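You operate a simulated robot arm through the tools that you are given. There is no shell and no other tool. Be economical: measure what you need, move in short steps, check, and stop when the job is done.

You run a simulated robot arm. Do the job below in one go: nothing can be reset, and whatever is moved stays where it is left.

Task
Sift one blue scoop of flour into the mixing bowl.
Fine: from the flour bin into the sieve; scoop back, sieve on the counter, bin lid shut.

The check looks at the end state, three seconds after you hand in, the way a careful person would. Anything else that was tipped, shoved, dropped, spilled or broken makes it a failure. A push-on lid holds only when it is set on centred and level and pressed home; a screw cap is set on level and turned clockwise until tight.

Robot
A 7-joint arm with a two-finger parallel gripper, fixed in place. Base frame: the origin is at the foot of the arm, x ahead of it, y to its left, z up; the work surface is at about z = 0. Units: m, degrees, N and s.
With the tool pointing down near the work surface it reaches from about 0.24 to 0.62 m from the base axis. Its first joint turns from -66.0 to 66.0 degrees. Payload 2.6 kg.
The TCP is the grasp point between the finger pads, 0.03 m short of the fingertips. In the tool frame z runs along the fingers and y along their closing line. The gripper opens to 0.094 m. The fingers are 0.028 m wide and 0.01 m thick; the gripper's body (0.05 by 0.096 m) begins 0.055 m behind the TCP.
Orientation is that of the tool frame in the base frame, as a unit quaternion [x, y, z, w]. With the fingers straight down and closing along the base's y, the tool's x points along the base's -x, its y along +y and its z along -z.

Tools
- The arm moves only by the tool apply_moves. Its argument "steps" is a list of rows, each a list of 3 entries, a list of its own where there are three numbers: the shift along the base's x, y, z in m, then the turn, a rotation vector about the base's x, y, z in degrees, then the opening, from 0 (shut) to 1 (fully open). In form: [[[tx, ty, tz], [ax, ay, az], claw], ...]. A call has 1 to 12 rows; each row shifts and turns the commanded pose from where the row before left it. Each row takes 0.2 s and may step no farther than 0.05 m and 8.6 degrees from the row before; otherwise, or with a gripper value out of range, the whole call is refused. A pose out of reach is approached as far as the arm can. The call stops where the force on the tool passes 80 N (or 10 N more than at its start, if that is more) or the arm is blocked; 0.2 s more then pass. The fingers move at their own pace (about 0.072 m/s each) and stop on an object; they squeeze with about 22 N. The grip force told is the motor's: it shows also when the fingers shut on nothing. Time passes only in rows, and 0.2 s behind the last, so rows that do not move let the fingers close. It gives the time, the measured TCP pose, the force on the tool (base axes), the opening and the grip force at its end, in the units of the frame above (readings bear some noise), with the torque about the TCP (base axes, N m) and any sound that the robot's microphone picked up, and new pictures: "show" is both (left out), scene, wrist or none.
- Cameras (640 x 400 px; columns grow to the right, rows downward): "scene" is fixed at [0.0432, 0.4373, 0.5641]; the picture's right is [-0.71, -0.70, 0.00], its down [-0.41, 0.41, -0.82] and it looks along [0.57, -0.58, -0.58] (base axes); focal length 229 px, centre (320, 200). "wrist" rides on the gripper at [0.076, 0.014, -0.103] in the tool frame; the picture's right is [-0.18, 0.98, 0.00], its down [-0.75, -0.14, -0.64] and it looks along [-0.63, -0.12, 0.77] (tool axes); focal length 243 px, centre (320, 200). There is no depth. A picture from a camera that has moved, and an enlarged one, comes with that camera's place and axes in the base frame and with its lens.
- inspect(camera, box): a new picture of the part [left, top, right, bottom] of that camera's present view, enlarged. No time passes.
- hand_in(): hands the job in; it is judged then, once.

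Go step by step. Nothing tells you positions but the pictures and the camera data: compare them with the known pose of the tool, close in by small moves and look again before you grip or let go. The budget is 120 turns and 200 pictures, counting those below and the enlarged ones. Unless the task says otherwise, let go and move clear before handing in, and close with one line.

The tools are called after "Emit:" as a command line: name --argument value ..., lists and objects as JSON in quotes. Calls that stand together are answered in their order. apply_moves: Moves the arm, as the interface text tells. Its arguments: {"type":"object","properties":{"steps":{"type":"array","items":{"type":"array"}},"show":{"type":"string","enum":["both","scene","wrist","none"]}},"required":["steps"]} The other tools are called the same way: inspect (camera, box) takes an enlarged picture of a part of a camera's view; hand_in () hands the job in.

At the start:

```text
time: 0.0
tool_pos: [0.2954, 0.0217, 0.4372]
tool_rot: [0.0, 1.0, -0.001, -0.001]
contact_force: [-0.4, 0.1, -1.4]
ft_torque: [-0.01, 0.0, -0.02]
width: 0.0938
finger_force: 0.0
```

scene: 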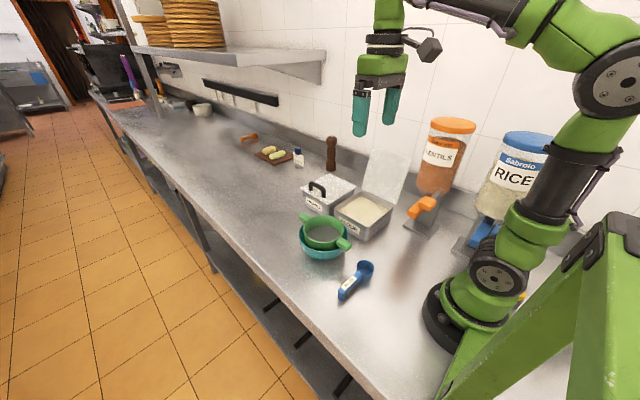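
wrist: 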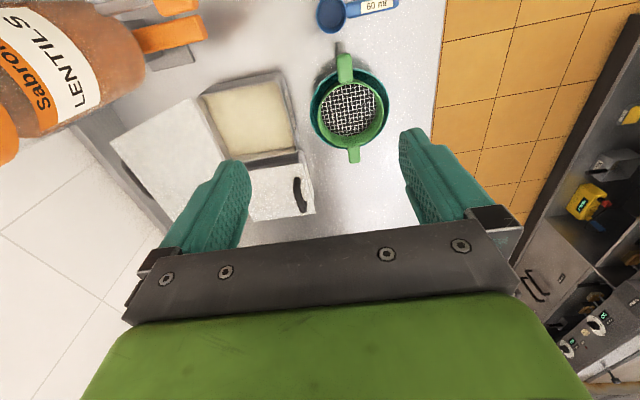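

I see a blue scoop on the counter, a sieve resting on a teal mixing bowl, a closed bin with a handle, and an open flour bin with a hinged lid. I'll enlarge the views to measure them.

Emit:
inspect --camera "scene" --box '[280, 140, 460, 310]'

Emit:
inspect --camera "wrist" --box '[100, 0, 420, 230]'

```text
2.35 times, centred on (370, 225) of scene
camera zoom: at [0.0432, 0.4373, 0.5641], right [-0.71, -0.7, 0.0], down [-0.41, 0.41, -0.82], along [0.57, -0.58, -0.58], focal length 538 px, centre (202, 141)
```

zoom: 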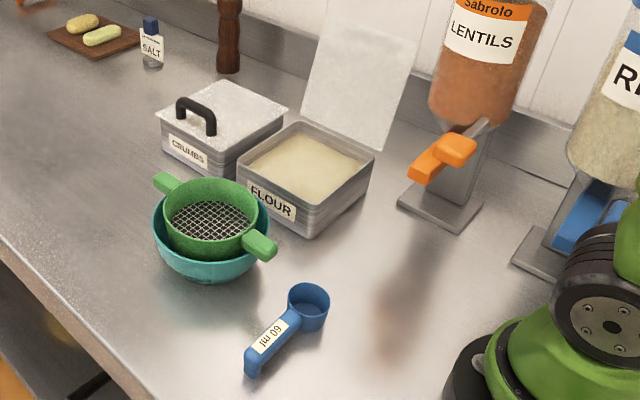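

```text
1.74 times, centred on (260, 115) of wrist
camera zoom: at [0.219, 0.0352, 0.5391], right [0.18, 0.98, 0.0], down [0.75, -0.14, 0.64], along [0.63, -0.12, -0.77], focal length 422 px, centre (424, 348)
```

zoom: 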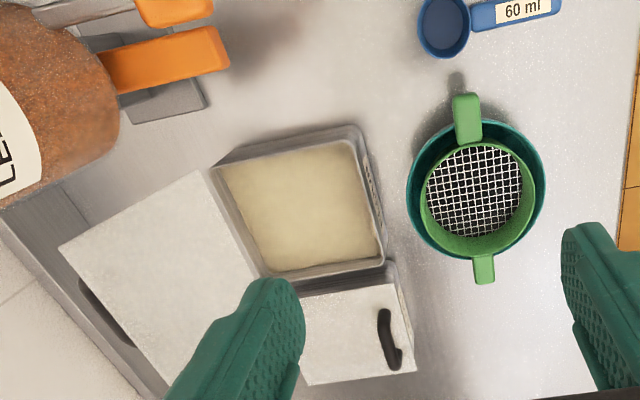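

The scoop lies along y with its cup near (0.245, 0.047) and its handle end near y = 0.15. I'll yaw the gripper so it closes along x, and move over the handle for a closer look.

Emit:
apply_moves --steps '[[[-0.002, 0.012, -0.01], [0, 0, 8.2], 1], [[-0.002, 0.012, -0.01], [0, 0, 8.2], 1], [[-0.002, 0.012, -0.01], [0, 0, 8.2], 1], [[-0.002, 0.012, -0.01], [0, 0, 8.2], 1], [[-0.002, 0.012, -0.01], [0, 0, 8.2], 1], [[-0.002, 0.012, -0.01], [0, 0, 8.2], 1], [[-0.002, 0.012, -0.01], [0, 0, 8.2], 1], [[-0.002, 0.012, -0.01], [0, 0, 8.2], 1], [[-0.002, 0.012, -0.01], [0, 0, 8.2], 1], [[-0.002, 0.012, -0.01], [0, 0, 8.2], 1], [[-0.002, 0.012, -0.01], [0, 0, 8.0], 1], [[0, 0, 0], [0, 0, 0], 1]]'

```text
time: 2.6
tool_pos: [0.2727, 0.155, 0.3272]
tool_rot: [0.708, -0.706, 0.001, 0.0]
contact_force: [0.1, 0.0, 0.0]
ft_torque: [0.02, -0.01, 0.0]
width: 0.094
finger_force: 0.0
camera wrist: at [0.2599, 0.0773, 0.4296], right [-0.98, 0.18, 0.0], down [0.14, 0.75, 0.64], along [0.12, 0.63, -0.77], focal length 243 px, centre (320, 200)
```

scene: 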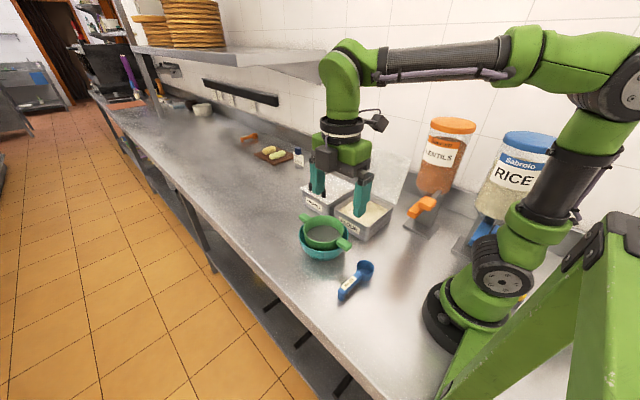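
wrist: 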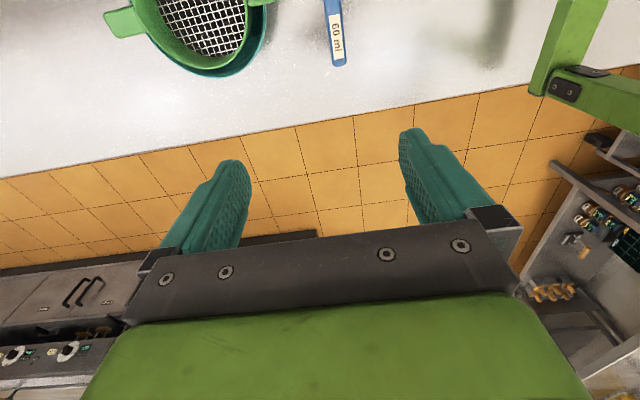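

The wrist view puts the handle at about x = 0.247, with its end at y = 0.16. I'll tilt the tool 40° back so that it leans toward +y, and hover over the handle.

Emit:
apply_moves --steps '[[[-0.005, -0.005, -0.03], [-8, 0, 0], 1], [[-0.005, -0.005, -0.03], [-8, 0, 0], 1], [[-0.005, -0.005, -0.03], [-8, 0, 0], 1], [[-0.005, -0.005, -0.03], [-8, 0, 0], 1], [[-0.005, -0.005, -0.03], [-8, 0, 0], 1], [[0, 0, 0], [0, 0, 0], 1]]'

```text
time: 4.0
tool_pos: [0.2482, 0.1301, 0.176]
tool_rot: [-0.664, 0.665, -0.243, -0.242]
contact_force: [0.2, 1.4, -0.5]
ft_torque: [0.02, -0.03, 0.02]
width: 0.0942
finger_force: 0.1
camera wrist: at [0.2346, 0.137, 0.304], right [-0.98, 0.14, -0.12], down [0.14, 0.99, 0.01], along [0.12, -0.01, -0.99], focal length 243 px, centre (320, 200)
```

scene: 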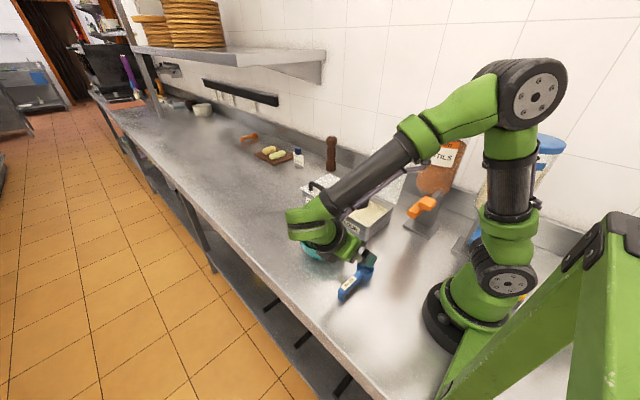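
wrist: 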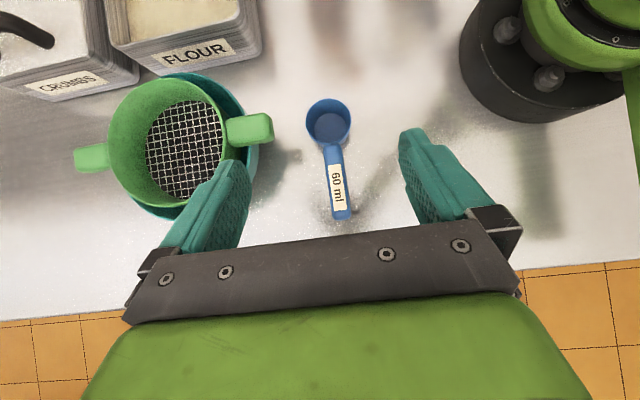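

Emit:
inspect --camera "scene" --box '[325, 245, 389, 310]'

Emit:
inspect --camera "wrist" --box '[60, 0, 380, 230]'

```text
6.15 times, centred on (357, 278) of scene
camera zoom: at [0.0432, 0.4373, 0.5641], right [-0.71, -0.7, 0.0], down [-0.41, 0.41, -0.82], along [0.57, -0.58, -0.58], focal length 1408 px, centre (92, -277)
```

zoom: 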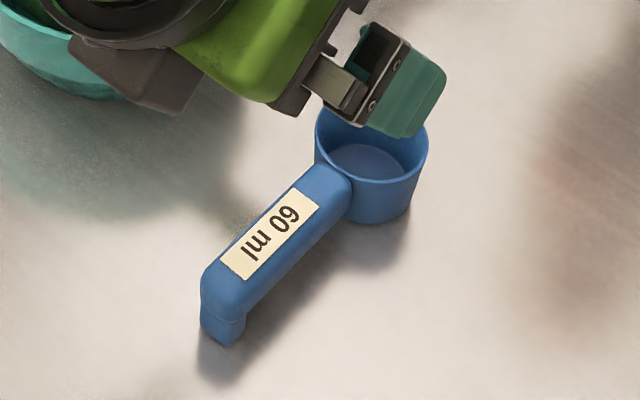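

```text
1.74 times, centred on (220, 115) of wrist
camera zoom: at [0.2346, 0.137, 0.304], right [-0.98, 0.14, -0.12], down [0.14, 0.99, 0.01], along [0.12, -0.01, -0.99], focal length 422 px, centre (494, 348)
```

zoom: 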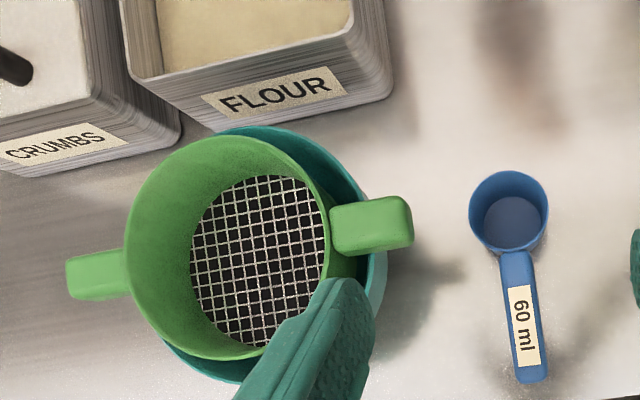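

The scoop handle is horizontal at rim height (top at about 0.04), with a foot at its end. I'll lower onto it at y ≈ 0.132.

Emit:
apply_moves --steps '[[[-0.001, 0, -0.035], [0, 0, 0], 0.65], [[-0.001, 0.002, -0.035], [0, 0, 0], 0.65], [[0, 0, -0.03], [0, 0, 0], 0.65], [[0, 0, 0], [0, 0, 0], 0.65]]'

```text
time: 5.0
tool_pos: [0.2436, 0.1315, 0.0763]
tool_rot: [-0.664, 0.665, -0.242, -0.242]
contact_force: [0.4, 0.1, -0.1]
ft_torque: [0.0, -0.03, 0.02]
width: 0.0614
finger_force: 0.0
camera wrist: at [0.2302, 0.1375, 0.2041], right [-0.98, 0.14, -0.12], down [0.14, 0.99, 0.01], along [0.12, -0.01, -0.99], focal length 243 px, centre (320, 200)
```

scene: 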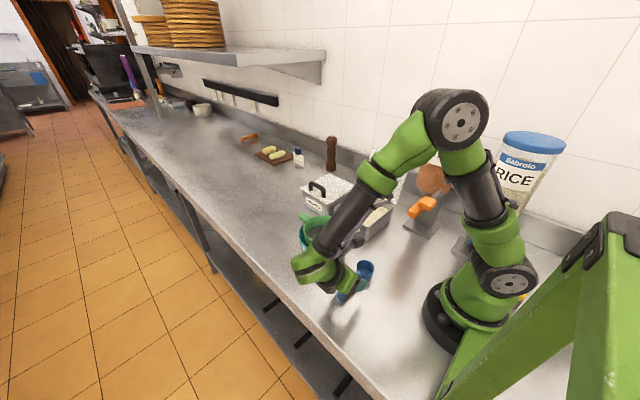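
wrist: 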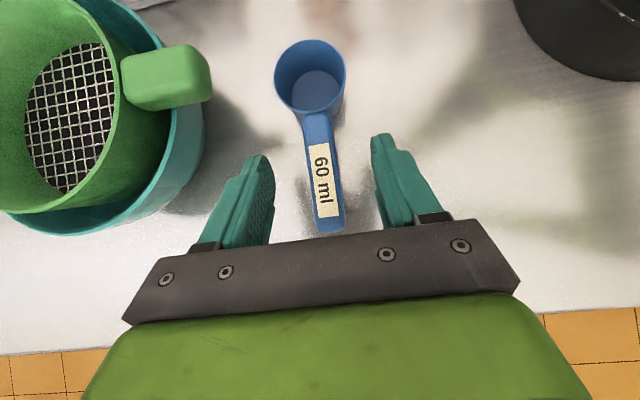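

Emit:
apply_moves --steps '[[[0.001, 0, -0.02], [0, 0, 0], 0.65], [[0, 0, -0.019], [0, 0, 0], 0.65], [[0, 0, 0], [0, 0, 0], 0.65]]' --show "wrist"

```text
time: 5.8
tool_pos: [0.2457, 0.131, 0.0371]
tool_rot: [0.664, -0.664, 0.242, 0.242]
contact_force: [0.3, 0.2, -0.6]
ft_torque: [0.0, -0.02, -0.02]
width: 0.0612
finger_force: 0.1
camera wrist: at [0.2312, 0.1378, 0.165], right [-0.98, 0.14, -0.12], down [0.14, 0.99, 0.01], along [0.12, -0.01, -0.99], focal length 243 px, centre (320, 200)
```

wrist: 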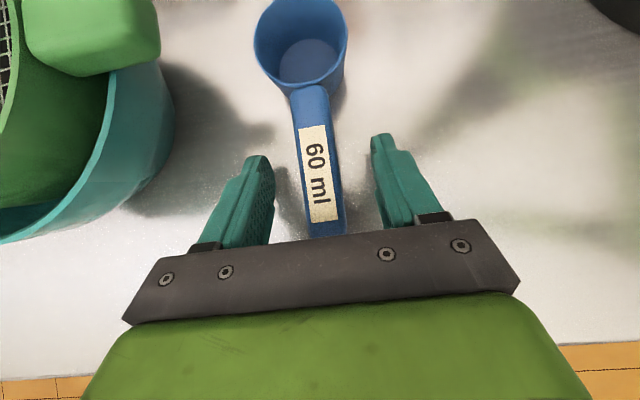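

The fingers straddle the handle, so I'll close on it.

Emit:
apply_moves --steps '[[[0, 0, -0.002], [0, 0, 0], 0.2], [[0, 0, 0], [0, 0, 0], 0], [[0, 0, 0], [0, 0, 0], 0], [[0, 0, 0], [0, 0, 0], 0]]' --show "wrist"

```text
time: 6.8
tool_pos: [0.2454, 0.1312, 0.0357]
tool_rot: [0.664, -0.664, 0.242, 0.242]
contact_force: [-0.5, -0.5, -0.1]
ft_torque: [-0.1, -0.01, -0.03]
width: 0.0251
finger_force: 22.3
camera wrist: at [0.2316, 0.1373, 0.1631], right [-0.98, 0.14, -0.12], down [0.14, 0.99, 0.01], along [0.12, -0.01, -0.99], focal length 243 px, centre (320, 200)
```

wrist: 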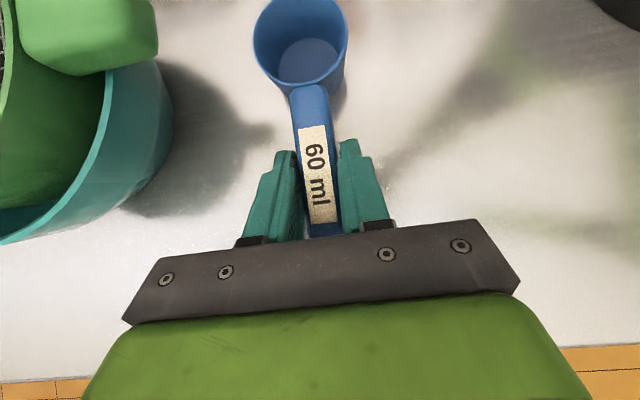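

Gripped. I'll lift straight up and check that the scoop came along.

Emit:
apply_moves --steps '[[[0, 0, 0.03], [0, 0, 0], 0], [[0, 0, 0.04], [0, 0, 0], 0], [[0, 0, 0.045], [0, 0, 0], 0], [[0, 0, 0.045], [0, 0, 0], 0], [[0, 0, 0.045], [0, 0, 0], 0], [[0.02, -0.03, 0.01], [0, 0, 0], 0], [[0.04, -0.03, 0], [0, 0, 0], 0], [[0.04, -0.03, 0], [0, 0, 0], 0], [[0, 0, 0], [0, 0, 0], 0]]'

```text
time: 8.8
tool_pos: [0.347, 0.0399, 0.2525]
tool_rot: [0.665, -0.664, 0.242, 0.241]
contact_force: [0.2, 0.1, -1.1]
ft_torque: [0.03, 0.01, 0.03]
width: 0.0253
finger_force: 21.8
camera wrist: at [0.3324, 0.0467, 0.3794], right [-0.98, 0.14, -0.12], down [0.14, 0.99, 0.01], along [0.12, -0.01, -0.99], focal length 243 px, centre (320, 200)
```

scene: 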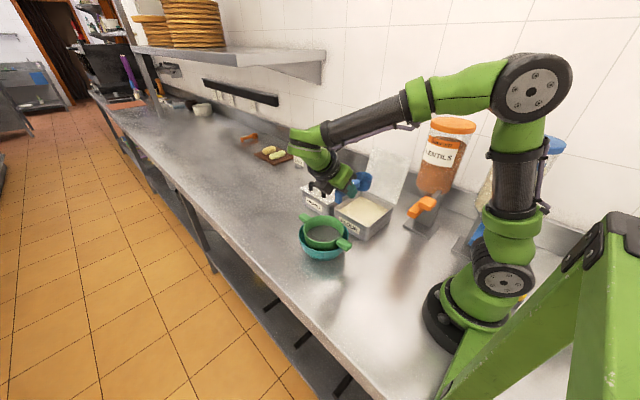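
wrist: 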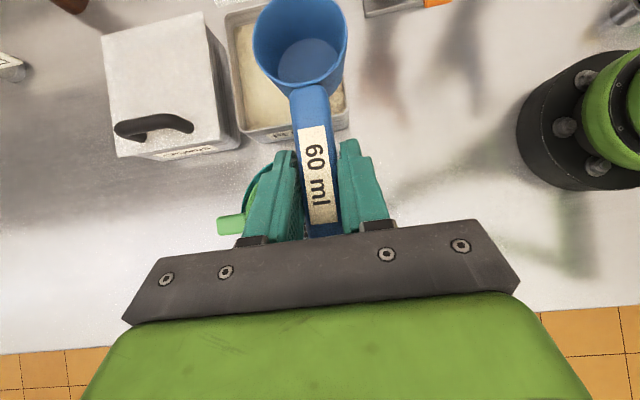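

Emit:
inspect --camera "wrist" --box '[100, 0, 400, 200]'

Emit:
inspect --camera "scene" --box '[280, 140, 440, 260]'

```text
2.00 times, centred on (250, 100) of wrist
camera zoom: at [0.3324, 0.0467, 0.3794], right [-0.98, 0.14, -0.12], down [0.14, 0.99, 0.01], along [0.12, -0.01, -0.99], focal length 485 px, centre (460, 400)
```

zoom: 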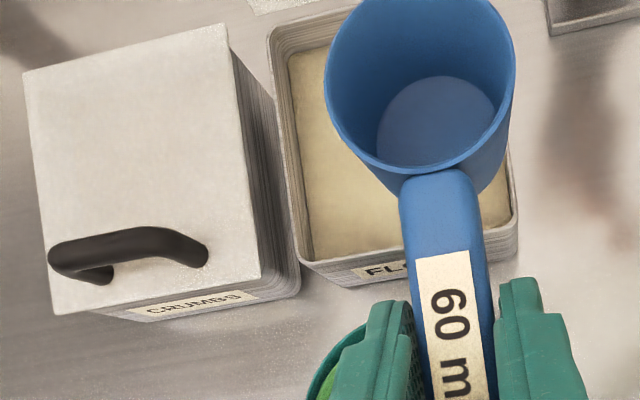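

```text
3.33 times, centred on (360, 200) of scene
camera zoom: at [0.0433, 0.4373, 0.5641], right [-0.71, -0.7, 0.0], down [-0.41, 0.41, -0.82], along [0.57, -0.58, -0.58], focal length 762 px, centre (187, 200)
```

zoom: 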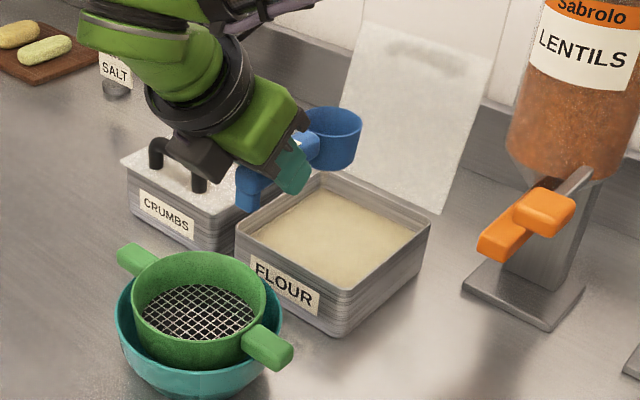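

I take the bin rim to be at z ≈ 0.063, spanning x 0.316–0.46 and y -0.21 to -0.066, with flour about 2 cm lower. I'll pitch the scoop 45° cup-down above the bin.

Emit:
apply_moves --steps '[[[0.0067, -0.019, -0.005], [7.5, 0, 0], 0], [[0.0067, -0.019, -0.01], [7.5, 0, 0], 0], [[0.0067, -0.019, -0.012], [7.5, 0, 0], 0], [[0.0067, -0.019, -0.015], [7.5, 0, 0], 0], [[0.0067, -0.019, -0.015], [7.5, 0, 0], 0], [[0.0067, -0.02, -0.015], [7.5, 0, 0], 0], [[0, 0, 0], [0, 0, 0], 0]]'

Emit:
inspect --camera "scene" --box '[280, 140, 440, 260]'

```text
time: 10.4
tool_pos: [0.387, -0.0738, 0.1802]
tool_rot: [0.707, -0.706, -0.031, -0.031]
contact_force: [0.2, -0.4, -0.3]
ft_torque: [0.0, 0.04, 0.0]
width: 0.0251
finger_force: 22.2
camera wrist: at [0.3719, -0.1593, 0.2752], right [-0.98, 0.18, 0.02], down [0.14, 0.69, 0.71], along [0.12, 0.7, -0.71], focal length 243 px, centre (320, 200)
```

scene: 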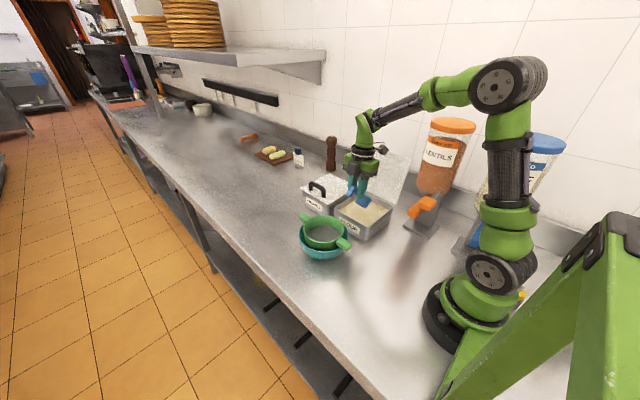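
wrist: 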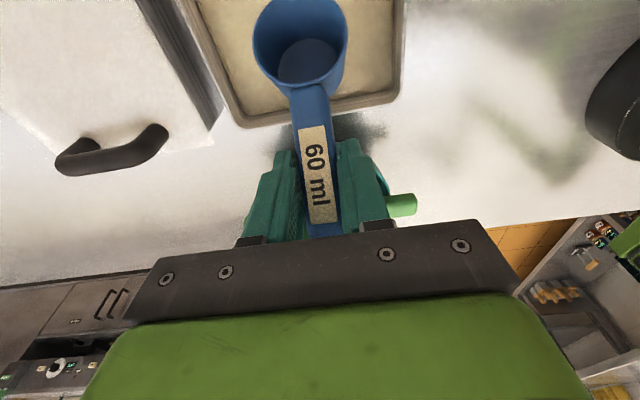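

```text
3.33 times, centred on (360, 200) of scene
camera zoom: at [0.0432, 0.4373, 0.5641], right [-0.71, -0.7, 0.0], down [-0.41, 0.41, -0.82], along [0.57, -0.58, -0.58], focal length 762 px, centre (187, 200)
```

zoom: 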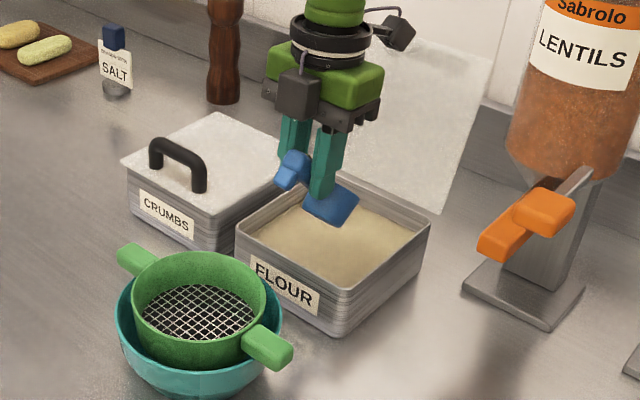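

The scoop hangs over the middle of the bin, clear of the near wall. I'll lower it into the flour.

Emit:
apply_moves --steps '[[[0, 0, -0.02], [0, 0, 0], 0], [[0, 0, -0.02], [0, 0, 0], 0], [[0, 0, -0.012], [0, 0, 0], 0], [[0, 0, -0.01], [0, 0, 0], 0], [[0, 0, 0], [0, 0, 0], 0]]' --show "wrist"

Emit:
inspect --camera "scene" --box '[320, 160, 400, 220]'

```text
time: 11.6
tool_pos: [0.3872, -0.0725, 0.1148]
tool_rot: [0.707, -0.706, -0.032, -0.031]
contact_force: [-0.8, 1.0, -0.8]
ft_torque: [0.01, -0.01, 0.0]
width: 0.0253
finger_force: 22.3
camera wrist: at [0.3734, -0.1586, 0.212], right [-0.98, 0.18, 0.02], down [0.14, 0.69, 0.71], along [0.12, 0.7, -0.71], focal length 243 px, centre (320, 200)
```

wrist: 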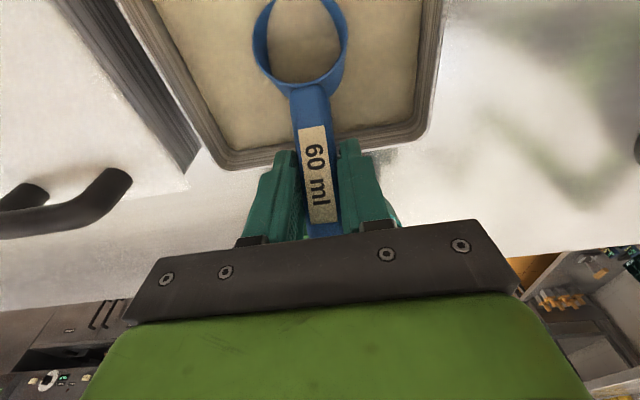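

```text
6.67 times, centred on (360, 190) of scene
camera zoom: at [0.0432, 0.4373, 0.5641], right [-0.71, -0.7, 0.0], down [-0.41, 0.41, -0.82], along [0.57, -0.58, -0.58], focal length 1525 px, centre (53, 267)
```

zoom: 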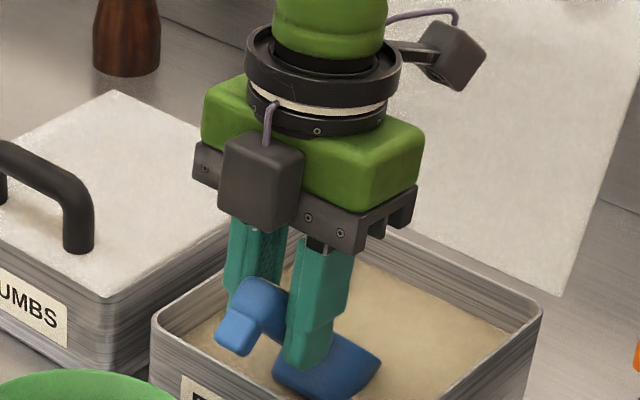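

Flour is filling the cup. Next I'll sweep forward, then raise and level the scoop while keeping the handle foot clear of the near wall.

Emit:
apply_moves --steps '[[[0, -0.012, -0.003], [0, 0, 0], 0], [[0, -0.005, -0.0066], [-7, 0, 0], 0], [[0, -0.0022, -0.0036], [-7, 0, 0], 0], [[0, 0.0032, 0.0052], [-6, 0, 0], 0], [[0, 0.0038, 0.0063], [-7, 0, 0], 0], [[0, 0.0039, 0.0055], [-8, 0, 0], 0], [[0, 0.0043, 0.0076], [-7, 0, 0], 0], [[0, 0.002, 0.0206], [-3, 0, 0], 0], [[0, 0, 0.03], [0, 0, 0], 0], [[0, 0, 0], [0, 0, 0], 0]]'

Emit:
inspect --camera "scene" --box '[310, 140, 410, 250]'

```text
time: 13.8
tool_pos: [0.3868, -0.0761, 0.1788]
tool_rot: [-0.664, 0.665, -0.242, -0.242]
contact_force: [-0.6, -0.5, -0.2]
ft_torque: [0.03, 0.0, 0.01]
width: 0.0255
finger_force: 21.8
camera wrist: at [0.3727, -0.0691, 0.3056], right [-0.98, 0.14, -0.12], down [0.14, 0.99, 0.01], along [0.12, -0.01, -0.99], focal length 243 px, centre (320, 200)
```

scene: 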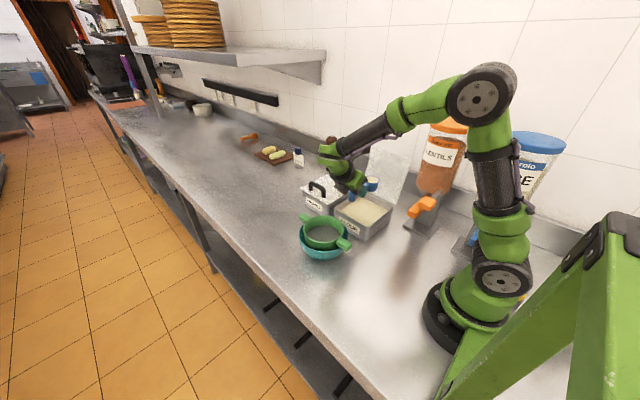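
wrist: 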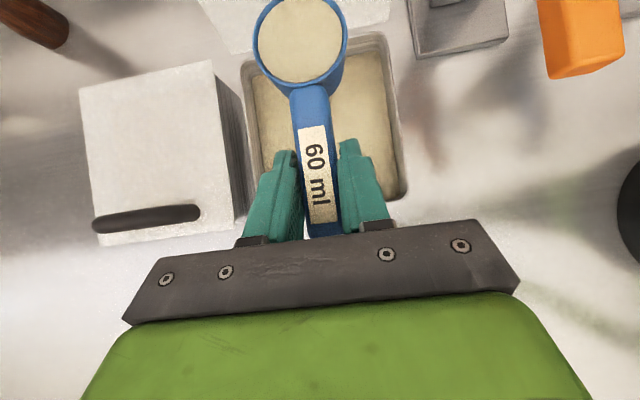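

```text
3.64 times, centred on (360, 195) of scene
camera zoom: at [0.0432, 0.4373, 0.5641], right [-0.71, -0.7, 0.0], down [-0.41, 0.41, -0.82], along [0.57, -0.58, -0.58], focal length 832 px, centre (174, 218)
```

zoom: 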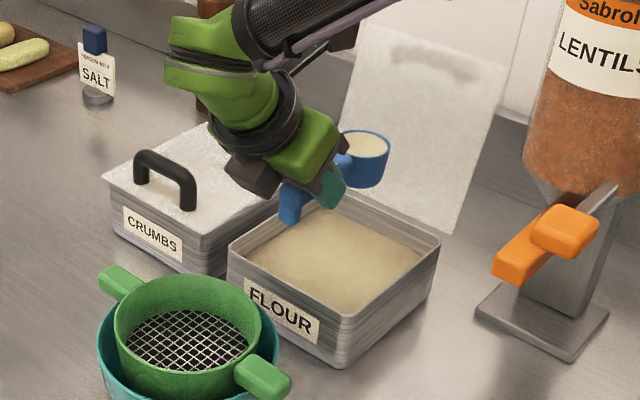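

The scoop is full and level. I'll carry it level to above the sieve, whose centre I take as (0.395, 0.063).

Emit:
apply_moves --steps '[[[0, 0.01, 0.01], [0, 0, 0], 0], [[0.001, 0.025, 0.01], [0, 0, 0], 0], [[0.001, 0.028, 0], [0, 0, 0], 0], [[0.001, 0.028, 0], [0, 0, 0], 0], [[0.001, 0.028, 0], [0, 0, 0], 0], [[0.001, 0.028, 0], [0, 0, 0], 0], [[0.001, 0.028, 0], [0, 0, 0], 0], [[0.001, 0.028, 0], [0, 0, 0], 0], [[0.001, 0.018, 0], [0, 0, 0], 0], [[0, 0.01, 0], [0, 0, 0], 0], [[0, 0, 0], [0, 0, 0], 0]]'

Emit:
inspect --camera "scene" --box '[270, 160, 390, 270]'

```text
time: 16.2
tool_pos: [0.3947, 0.156, 0.198]
tool_rot: [-0.664, 0.665, -0.242, -0.241]
contact_force: [-0.3, 0.5, -0.2]
ft_torque: [-0.01, 0.02, 0.02]
width: 0.0251
finger_force: 21.7
camera wrist: at [0.3816, 0.1629, 0.3252], right [-0.98, 0.14, -0.12], down [0.14, 0.99, 0.01], along [0.12, -0.01, -0.99], focal length 243 px, centre (320, 200)
```

scene: 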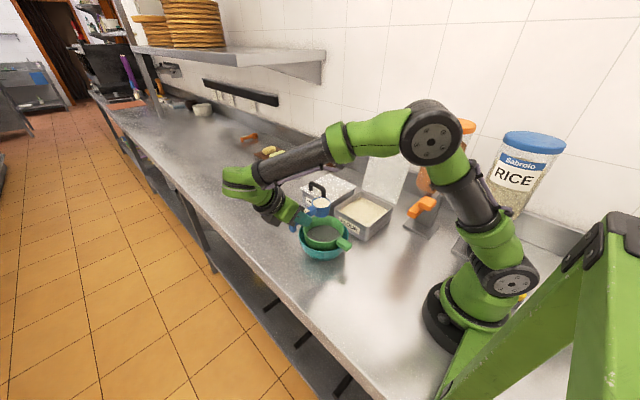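
wrist: 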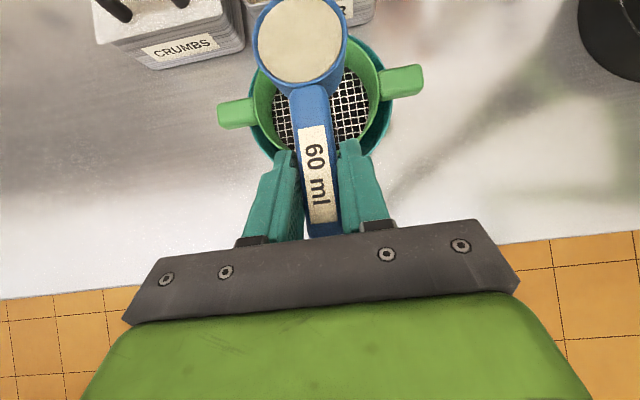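

```text
3.64 times, centred on (330, 215) of scene
camera zoom: at [0.0432, 0.4373, 0.5641], right [-0.71, -0.7, 0.0], down [-0.41, 0.41, -0.82], along [0.57, -0.58, -0.58], focal length 832 px, centre (284, 146)
```

zoom: 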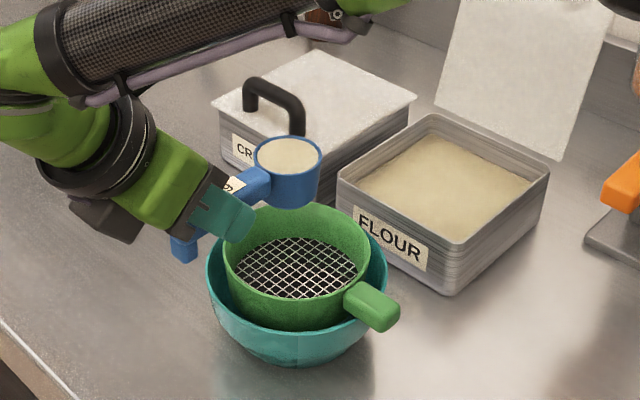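

The cup is over the sieve. I'll tip it gradually, keeping the mouth low over the mesh.

Emit:
apply_moves --steps '[[[0.002, -0.0038, -0.0062], [8, 0, 0], 0], [[0.002, -0.0025, -0.0054], [8, 0, 0], 0], [[0, -0.004, -0.0018], [8, 0, 0], 0], [[0, -0.0056, 0.0054], [8, 0, 0], 0], [[0, -0.007, 0.0046], [8, 0, 0], 0], [[0, -0.0082, 0.0086], [8, 0, 0], 0], [[0, -0.0094, 0.0073], [8, 0, 0], 0]]' --show "scene"

Emit:
inspect --camera "scene" --box '[270, 160, 390, 270]'

```text
time: 17.8
tool_pos: [0.3988, 0.1143, 0.2116]
tool_rot: [-0.7, 0.7, 0.098, 0.099]
contact_force: [0.6, 0.4, -1.0]
ft_torque: [0.0, 0.03, 0.0]
width: 0.0252
finger_force: 22.0
```

scene: 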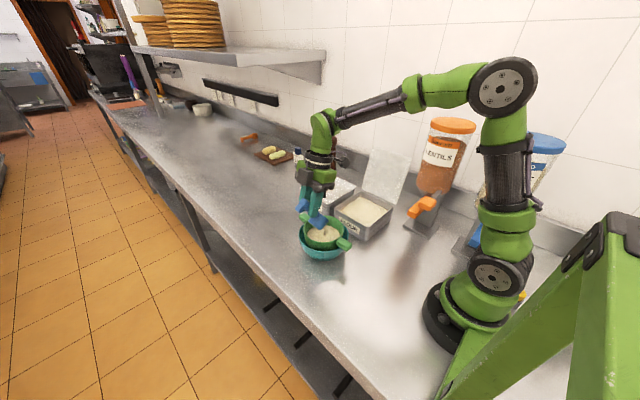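

```text
3.64 times, centred on (330, 215) of scene
camera zoom: at [0.0432, 0.4373, 0.5641], right [-0.71, -0.7, 0.0], down [-0.41, 0.41, -0.82], along [0.57, -0.58, -0.58], focal length 832 px, centre (284, 146)
```

zoom: 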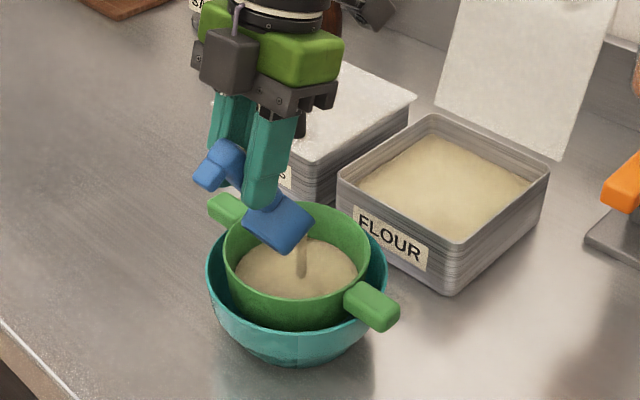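

It's pouring into the sieve. I'll keep tipping until the scoop is empty.

Emit:
apply_moves --steps '[[[0, -0.0102, 0.0059], [8, 0, 0], 0], [[0, -0.011, 0.0044], [8, 0, 0], 0], [[0, -0.0115, 0.0029], [8, 0, 0], 0], [[0, -0.0118, 0.0012], [8, 0, 0], 0], [[0, -0.0119, -0.0004], [8, 0, 0], 0], [[0, -0.0115, -0.0015], [8, 0, 0], 0], [[0, 0, 0], [0, 0, 0], 0], [[0, 0, 0], [0, 0, 0], 0], [[0, 0, 0], [0, 0, 0], 0]]'

Emit:
inspect --camera "scene" --box '[270, 160, 390, 270]'

```text
time: 19.8
tool_pos: [0.3997, 0.046, 0.2243]
tool_rot: [-0.6, 0.6, 0.375, 0.375]
contact_force: [-1.5, 0.0, -1.1]
ft_torque: [-0.03, -0.01, -0.01]
width: 0.0254
finger_force: 22.1
camera wrist: at [0.3856, -0.0802, 0.2002], right [-0.98, 0.08, 0.17], down [0.14, -0.25, 0.96], along [0.12, 0.97, 0.23], focal length 243 px, centre (320, 200)
```

scene: 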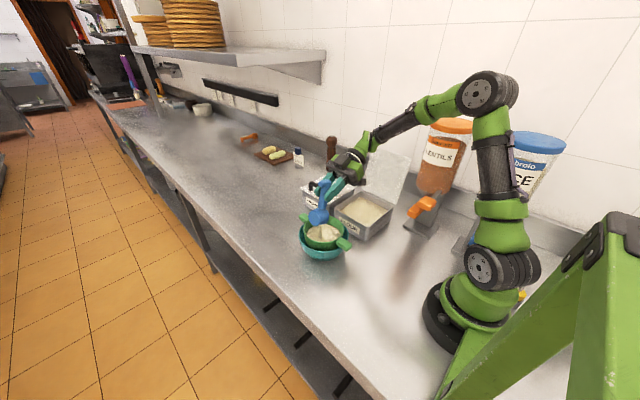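
wrist: 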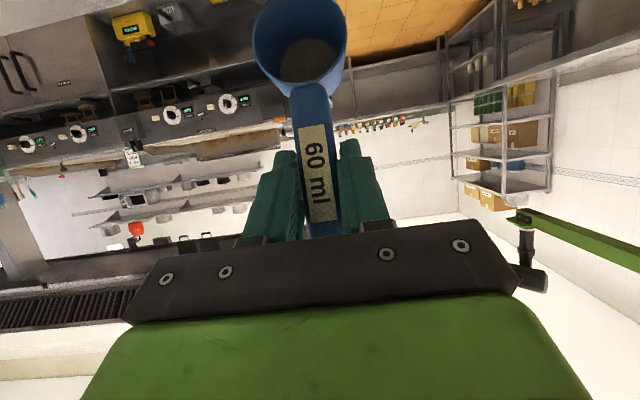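

```text
3.64 times, centred on (330, 215) of scene
camera zoom: at [0.0432, 0.4373, 0.5641], right [-0.71, -0.7, 0.0], down [-0.41, 0.41, -0.82], along [0.57, -0.58, -0.58], focal length 832 px, centre (284, 146)
```

zoom: 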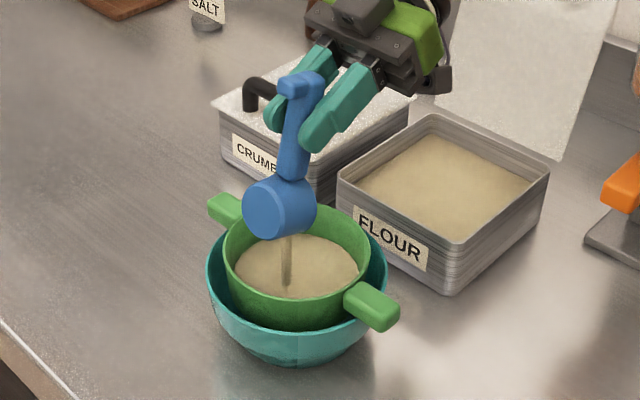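

There's still a thin stream and some flour at the cup bottom. I'll tip a bit further and wait.

Emit:
apply_moves --steps '[[[0, -0.011, -0.003], [8, 0, 0], 0], [[0, -0.01, -0.005], [8, 0, 0], 0], [[0, 0, 0], [0, 0, 0], 0], [[0, 0, 0], [0, 0, 0], 0], [[0, 0, 0], [0, 0, 0], 0], [[0, 0, 0], [0, 0, 0], 0], [[0, 0, 0], [0, 0, 0], 0]]' --show "wrist"

Emit:
inspect --camera "scene" --box '[270, 160, 390, 270]'

```text
time: 21.4
tool_pos: [0.3982, 0.026, 0.2162]
tool_rot: [0.542, -0.542, -0.455, -0.454]
contact_force: [0.1, -0.3, -0.4]
ft_torque: [-0.03, -0.01, -0.01]
width: 0.0252
finger_force: 22.3
camera wrist: at [0.3849, -0.0895, 0.1583], right [-0.98, 0.03, 0.18], down [0.14, -0.5, 0.85], along [0.12, 0.86, 0.49], focal length 243 px, centre (320, 200)
```

wrist: 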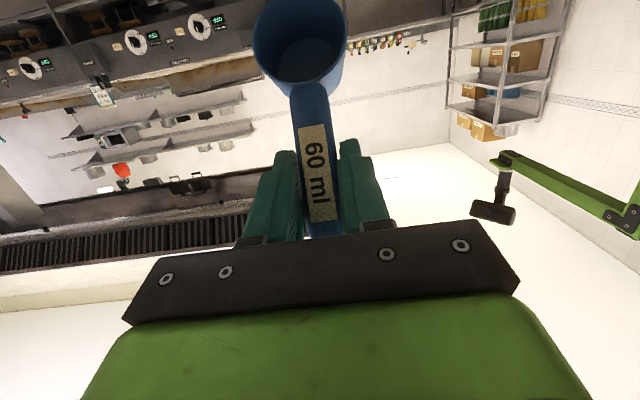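

```text
3.64 times, centred on (330, 215) of scene
camera zoom: at [0.0432, 0.4373, 0.5641], right [-0.71, -0.7, 0.0], down [-0.41, 0.41, -0.82], along [0.57, -0.58, -0.58], focal length 832 px, centre (284, 146)
```

zoom: 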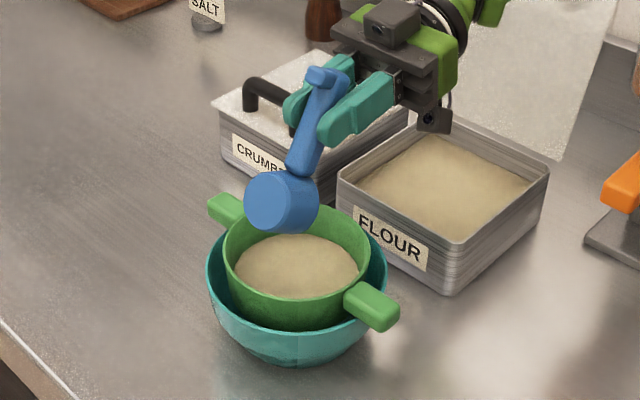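

The scoop is empty. I'll raise and level it back.

Emit:
apply_moves --steps '[[[0, 0.008, 0.02], [-8, 0, 0], 0], [[0, 0.008, 0.015], [-8, 0, 0], 0], [[0, 0.01, 0], [-8, 0, 0], 0], [[0, 0.01, 0], [-8, 0, 0], 0], [[0, 0.01, 0], [-8, 0, 0], 0], [[0, 0.01, 0], [-8, 0, 0], 0], [[0, 0.01, 0], [-8, 0, 0], 0], [[0, 0.01, 0], [-8, 0, 0], 0], [[0, 0.01, 0], [-8, 0, 0], 0], [[0, 0.01, 0], [-8, 0, 0], 0], [[0, 0.01, 0], [-8, 0, 0], 0], [[0, 0, 0], [-8, 0, 0], 0]]' --show "none"

Emit:
apply_moves --steps '[[[-0.02, 0, 0], [-8, 0, 0], 0], [[-0.03, 0, 0], [-8, 0, 0], 0], [[-0.03, 0, 0], [-8, 0, 0], 0], [[-0.03, 0, -0.02], [0, 0, 0], 0], [[-0.03, 0, -0.03], [0, 0, 0], 0], [[-0.0125, 0, -0.03], [0, 0, 0], 0], [[0, 0, 0], [0, 0, 0], 0]]'

Emit:
inspect --camera "scene" --box '[270, 180, 410, 320]'

```text
time: 24.0
tool_pos: [0.3991, 0.1329, 0.251]
tool_rot: [-0.7, 0.701, -0.098, -0.099]
contact_force: [-0.2, -0.2, -0.2]
ft_torque: [0.04, 0.02, -0.03]
width: 0.0253
finger_force: 22.2
```

```text
time: 25.6
tool_pos: [0.2453, 0.1313, 0.1681]
tool_rot: [-0.664, 0.665, -0.241, -0.243]
contact_force: [0.5, 0.6, 0.0]
ft_torque: [0.02, 0.02, -0.03]
width: 0.0252
finger_force: 22.3
camera wrist: at [0.2316, 0.1381, 0.2961], right [-0.98, 0.14, -0.12], down [0.14, 0.99, 0.01], along [0.12, -0.01, -0.99], focal length 243 px, centre (320, 200)
```

scene: 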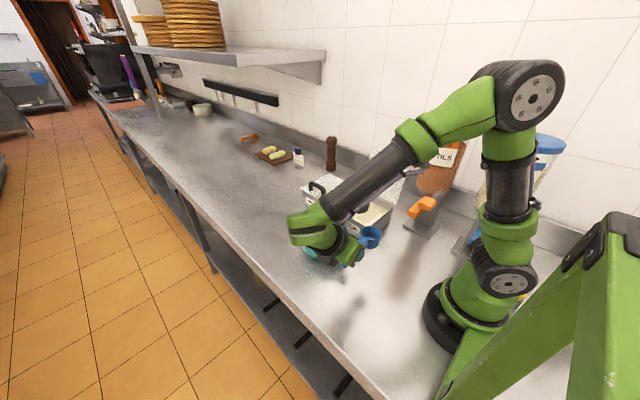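
wrist: 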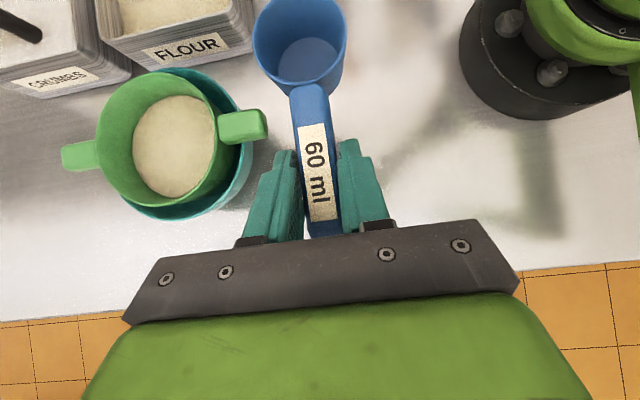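

```text
2.86 times, centred on (340, 250) of scene
camera zoom: at [0.0432, 0.4373, 0.5641], right [-0.71, -0.7, 0.0], down [-0.41, 0.41, -0.82], along [0.57, -0.58, -0.58], focal length 654 px, centre (263, 57)
```

zoom: 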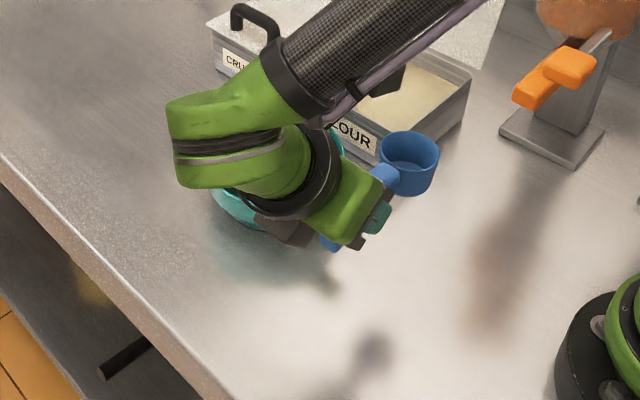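

The scoop is empty and hasn't slipped in the grip. I'll set it back where it lay.

Emit:
apply_moves --steps '[[[0, 0, -0.035], [0, 0, 0], 0], [[0, 0, -0.035], [0, 0, 0], 0], [[0, 0, -0.03], [0, 0, 0], 0], [[0, 0, -0.02], [0, 0, 0], 0], [[0, 0, -0.01], [0, 0, 0], 0], [[0, 0, -0.002], [0, 0, 0], 0], [[0, 0, 0], [0, 0, 0], 0]]' --show "wrist"

```text
time: 27.2
tool_pos: [0.2466, 0.1317, 0.0379]
tool_rot: [0.664, -0.664, 0.242, 0.242]
contact_force: [-0.2, -0.4, -0.3]
ft_torque: [-0.01, -0.02, 0.02]
width: 0.0252
finger_force: 21.4
camera wrist: at [0.2327, 0.1374, 0.1659], right [-0.98, 0.14, -0.12], down [0.14, 0.99, 0.01], along [0.12, -0.01, -0.99], focal length 243 px, centre (320, 200)
```

wrist: 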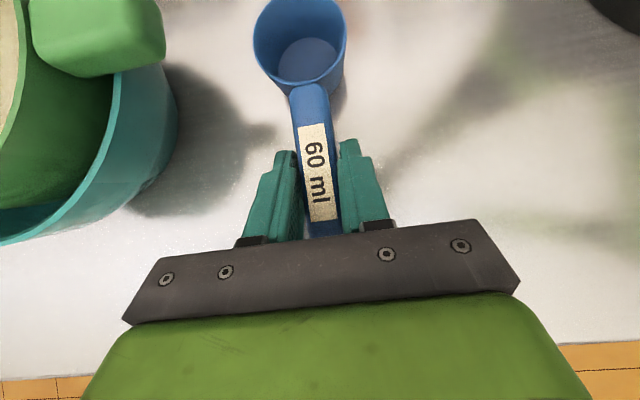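

Emit:
apply_moves --steps '[[[0, 0, -0.001], [0, 0, 0], 0], [[0, 0, -0.0012], [0, 0, 0], 0], [[0, 0, 0], [0, 0, 0], 0], [[0, 0, 0], [0, 0, 0], 0]]' --show "none"

```text
time: 28.2
tool_pos: [0.2463, 0.1314, 0.0365]
tool_rot: [-0.664, 0.665, -0.242, -0.242]
contact_force: [-1.7, 0.4, 10.5]
ft_torque: [-0.16, 0.02, -0.02]
width: 0.0252
finger_force: 22.0
```

It's touching the counter. I'll open and withdraw.

Emit:
apply_moves --steps '[[[0, 0, 0.0003], [0, 0, 0], 0.3], [[0, 0, 0], [0, 0, 0], 0.6], [[0, 0, 0], [0, 0, 0], 0.65], [[0, 0, 0.02], [0, 0, 0], 0.65], [[0, 0, 0.04], [0, 0, 0], 0.65], [[0, 0, 0.045], [0, 0, 0], 0.65], [[0, 0, 0.045], [0, 0, 0], 0.65], [[0, 0, 0], [0, 0, 0], 0.65]]'

Emit:
inspect --camera "wrist" --box '[40, 50, 360, 250]'

```text
time: 30.0
tool_pos: [0.2485, 0.1308, 0.187]
tool_rot: [0.665, -0.664, 0.242, 0.242]
contact_force: [-0.3, -0.6, -0.6]
ft_torque: [-0.02, 0.0, 0.0]
width: 0.0608
finger_force: 0.1
camera wrist: at [0.2334, 0.1369, 0.315], right [-0.98, 0.14, -0.12], down [0.14, 0.99, 0.01], along [0.12, -0.01, -0.99], focal length 243 px, centre (320, 200)
```

scene: 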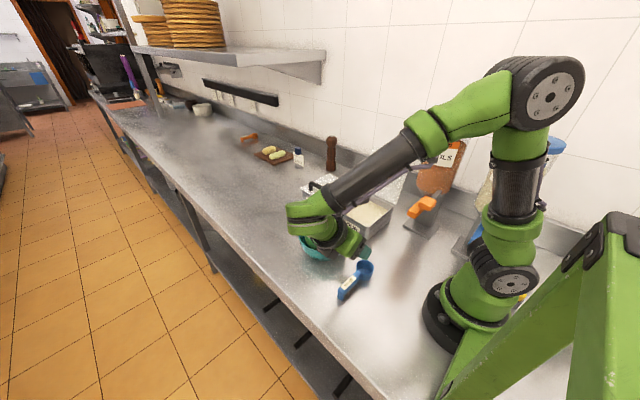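
wrist: 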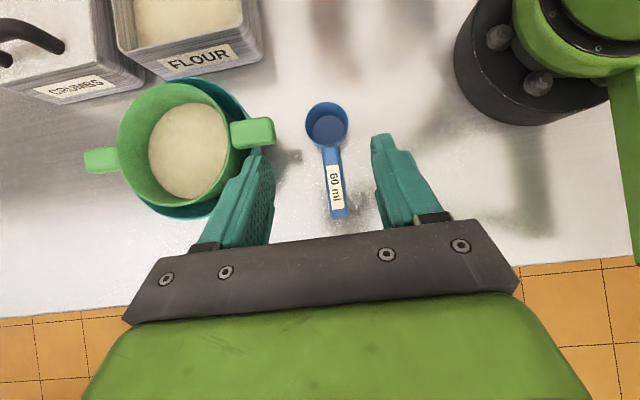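

```text
2.00 times, centred on (200, 150) of wrist
camera zoom: at [0.2334, 0.1369, 0.315], right [-0.98, 0.14, -0.12], down [0.14, 0.99, 0.01], along [0.12, -0.01, -0.99], focal length 485 px, centre (560, 300)
```

zoom: 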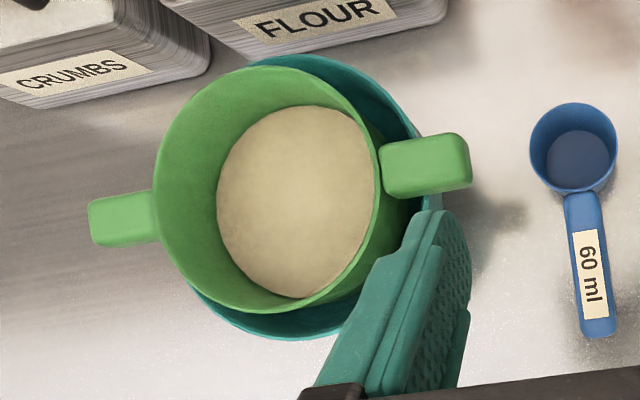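

The scoop is back. The flour sits on the sieve mesh, so I'll grip the sieve's near handle (about x 0.295–0.338, y 0.06, top z 0.087) and shake it. First I'll return the tool to vertical with the fingers closing along y.

Emit:
apply_moves --steps '[[[0, -0.005, 0.01], [8, 0, 0], 0.65], [[0, -0.005, 0.01], [8, 0, 0], 0.65], [[0, -0.005, 0.01], [8, 0, 0], 0.65], [[0, -0.005, 0.01], [8, 0, 0], 0.65], [[0, -0.005, 0.01], [8, 0, 0], 0.65], [[0.005, -0.005, 0], [0, 0, -8.5], 0.65], [[0.005, -0.005, 0], [0, 0, -8.5], 0.65], [[0.005, -0.005, 0], [0, 0, -8.5], 0.65], [[0.005, -0.005, 0], [0, 0, -8.5], 0.65], [[0.005, -0.005, 0], [0, 0, -8.5], 0.65]]' --show "none"

Emit:
apply_moves --steps '[[[0.005, -0.004, 0], [0, 0, -8], 0.65], [[0.005, -0.004, 0], [0, 0, -8], 0.65], [[0.005, -0.004, 0], [0, 0, -8], 0.65], [[0.005, -0.004, 0], [0, 0, -8], 0.65], [[0.005, -0.004, -0.02], [0, 0, -8], 0.65], [[0.005, 0, -0.02], [0, 0, -7.5], 0.65], [[0, 0, -0.03], [0, 0, 0], 0.65], [[0, 0, 0], [0, 0, 0], 0.65]]'

```text
time: 32.2
tool_pos: [0.2702, 0.0798, 0.2364]
tool_rot: [-0.401, 0.916, 0.0, 0.0]
contact_force: [-0.5, -0.2, 0.7]
ft_torque: [-0.02, -0.01, 0.04]
width: 0.0612
finger_force: 0.0
```

```text
time: 34.0
tool_pos: [0.3013, 0.0605, 0.1654]
tool_rot: [0.001, 1.0, -0.001, 0.0]
contact_force: [-0.1, -0.2, -0.9]
ft_torque: [-0.02, 0.0, 0.02]
width: 0.0609
finger_force: 0.1
camera wrist: at [0.2258, 0.0748, 0.2672], right [0.19, 0.98, 0.0], down [0.75, -0.14, 0.64], along [0.63, -0.12, -0.77], focal length 243 px, centre (320, 200)
```

scene: 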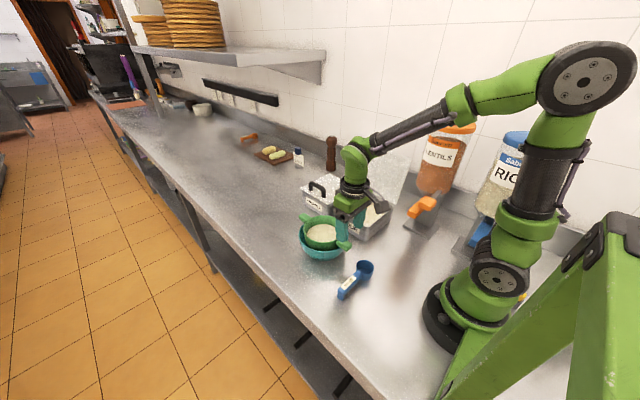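
wrist: 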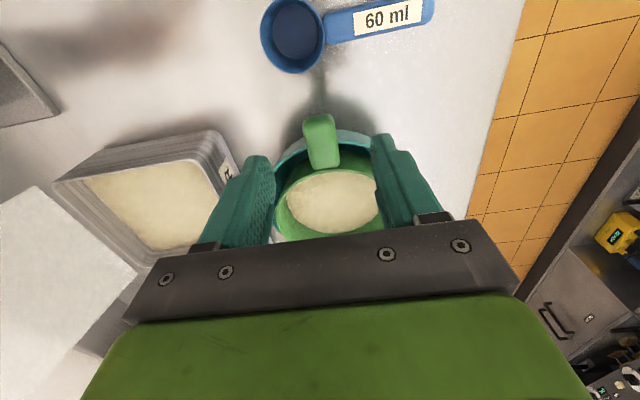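

The gripper is aligned with the handle. I'll descend and look again before closing.

Emit:
apply_moves --steps '[[[0.002, -0.001, -0.03], [0, 0, 0], 0.65], [[0.001, 0, -0.03], [0, 0, 0], 0.65], [[0, 0, -0.022], [0, 0, 0], 0.65], [[0, 0, 0], [0, 0, 0], 0.65]]'

Emit:
inspect --camera "scene" --box '[290, 190, 370, 270]'

```text
time: 35.0
tool_pos: [0.3052, 0.0594, 0.0836]
tool_rot: [0.0, 1.0, 0.0, 0.001]
contact_force: [0.1, 0.5, -0.3]
ft_torque: [-0.01, 0.0, 0.03]
width: 0.0611
finger_force: 0.1
camera wrist: at [0.2303, 0.0731, 0.1863], right [0.18, 0.98, 0.0], down [0.75, -0.14, 0.64], along [0.63, -0.12, -0.77], focal length 243 px, centre (320, 200)
```

scene: 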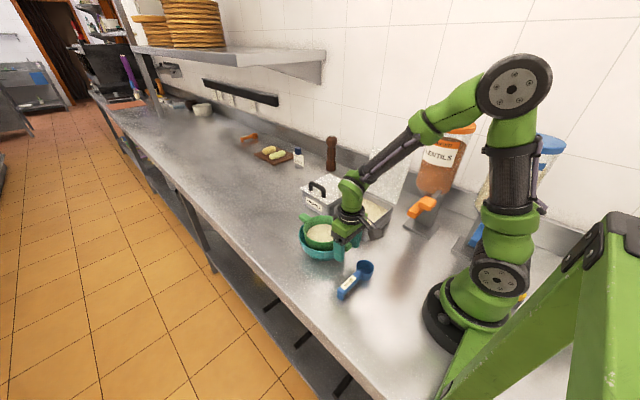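
wrist: 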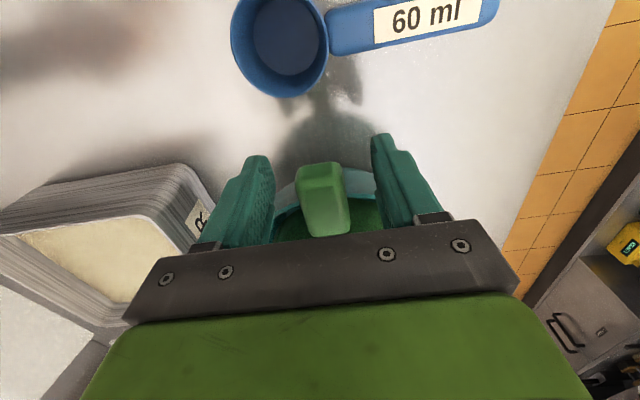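

```text
5.00 times, centred on (330, 230) of scene
camera zoom: at [0.0432, 0.4373, 0.5641], right [-0.71, -0.7, 0.0], down [-0.41, 0.41, -0.82], along [0.57, -0.58, -0.58], focal length 1144 px, centre (270, 50)
```

zoom: 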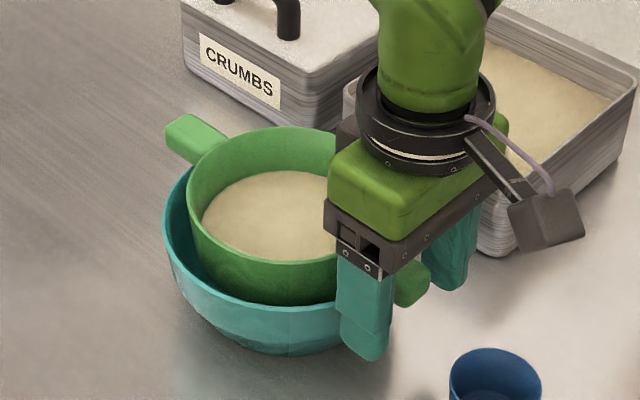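

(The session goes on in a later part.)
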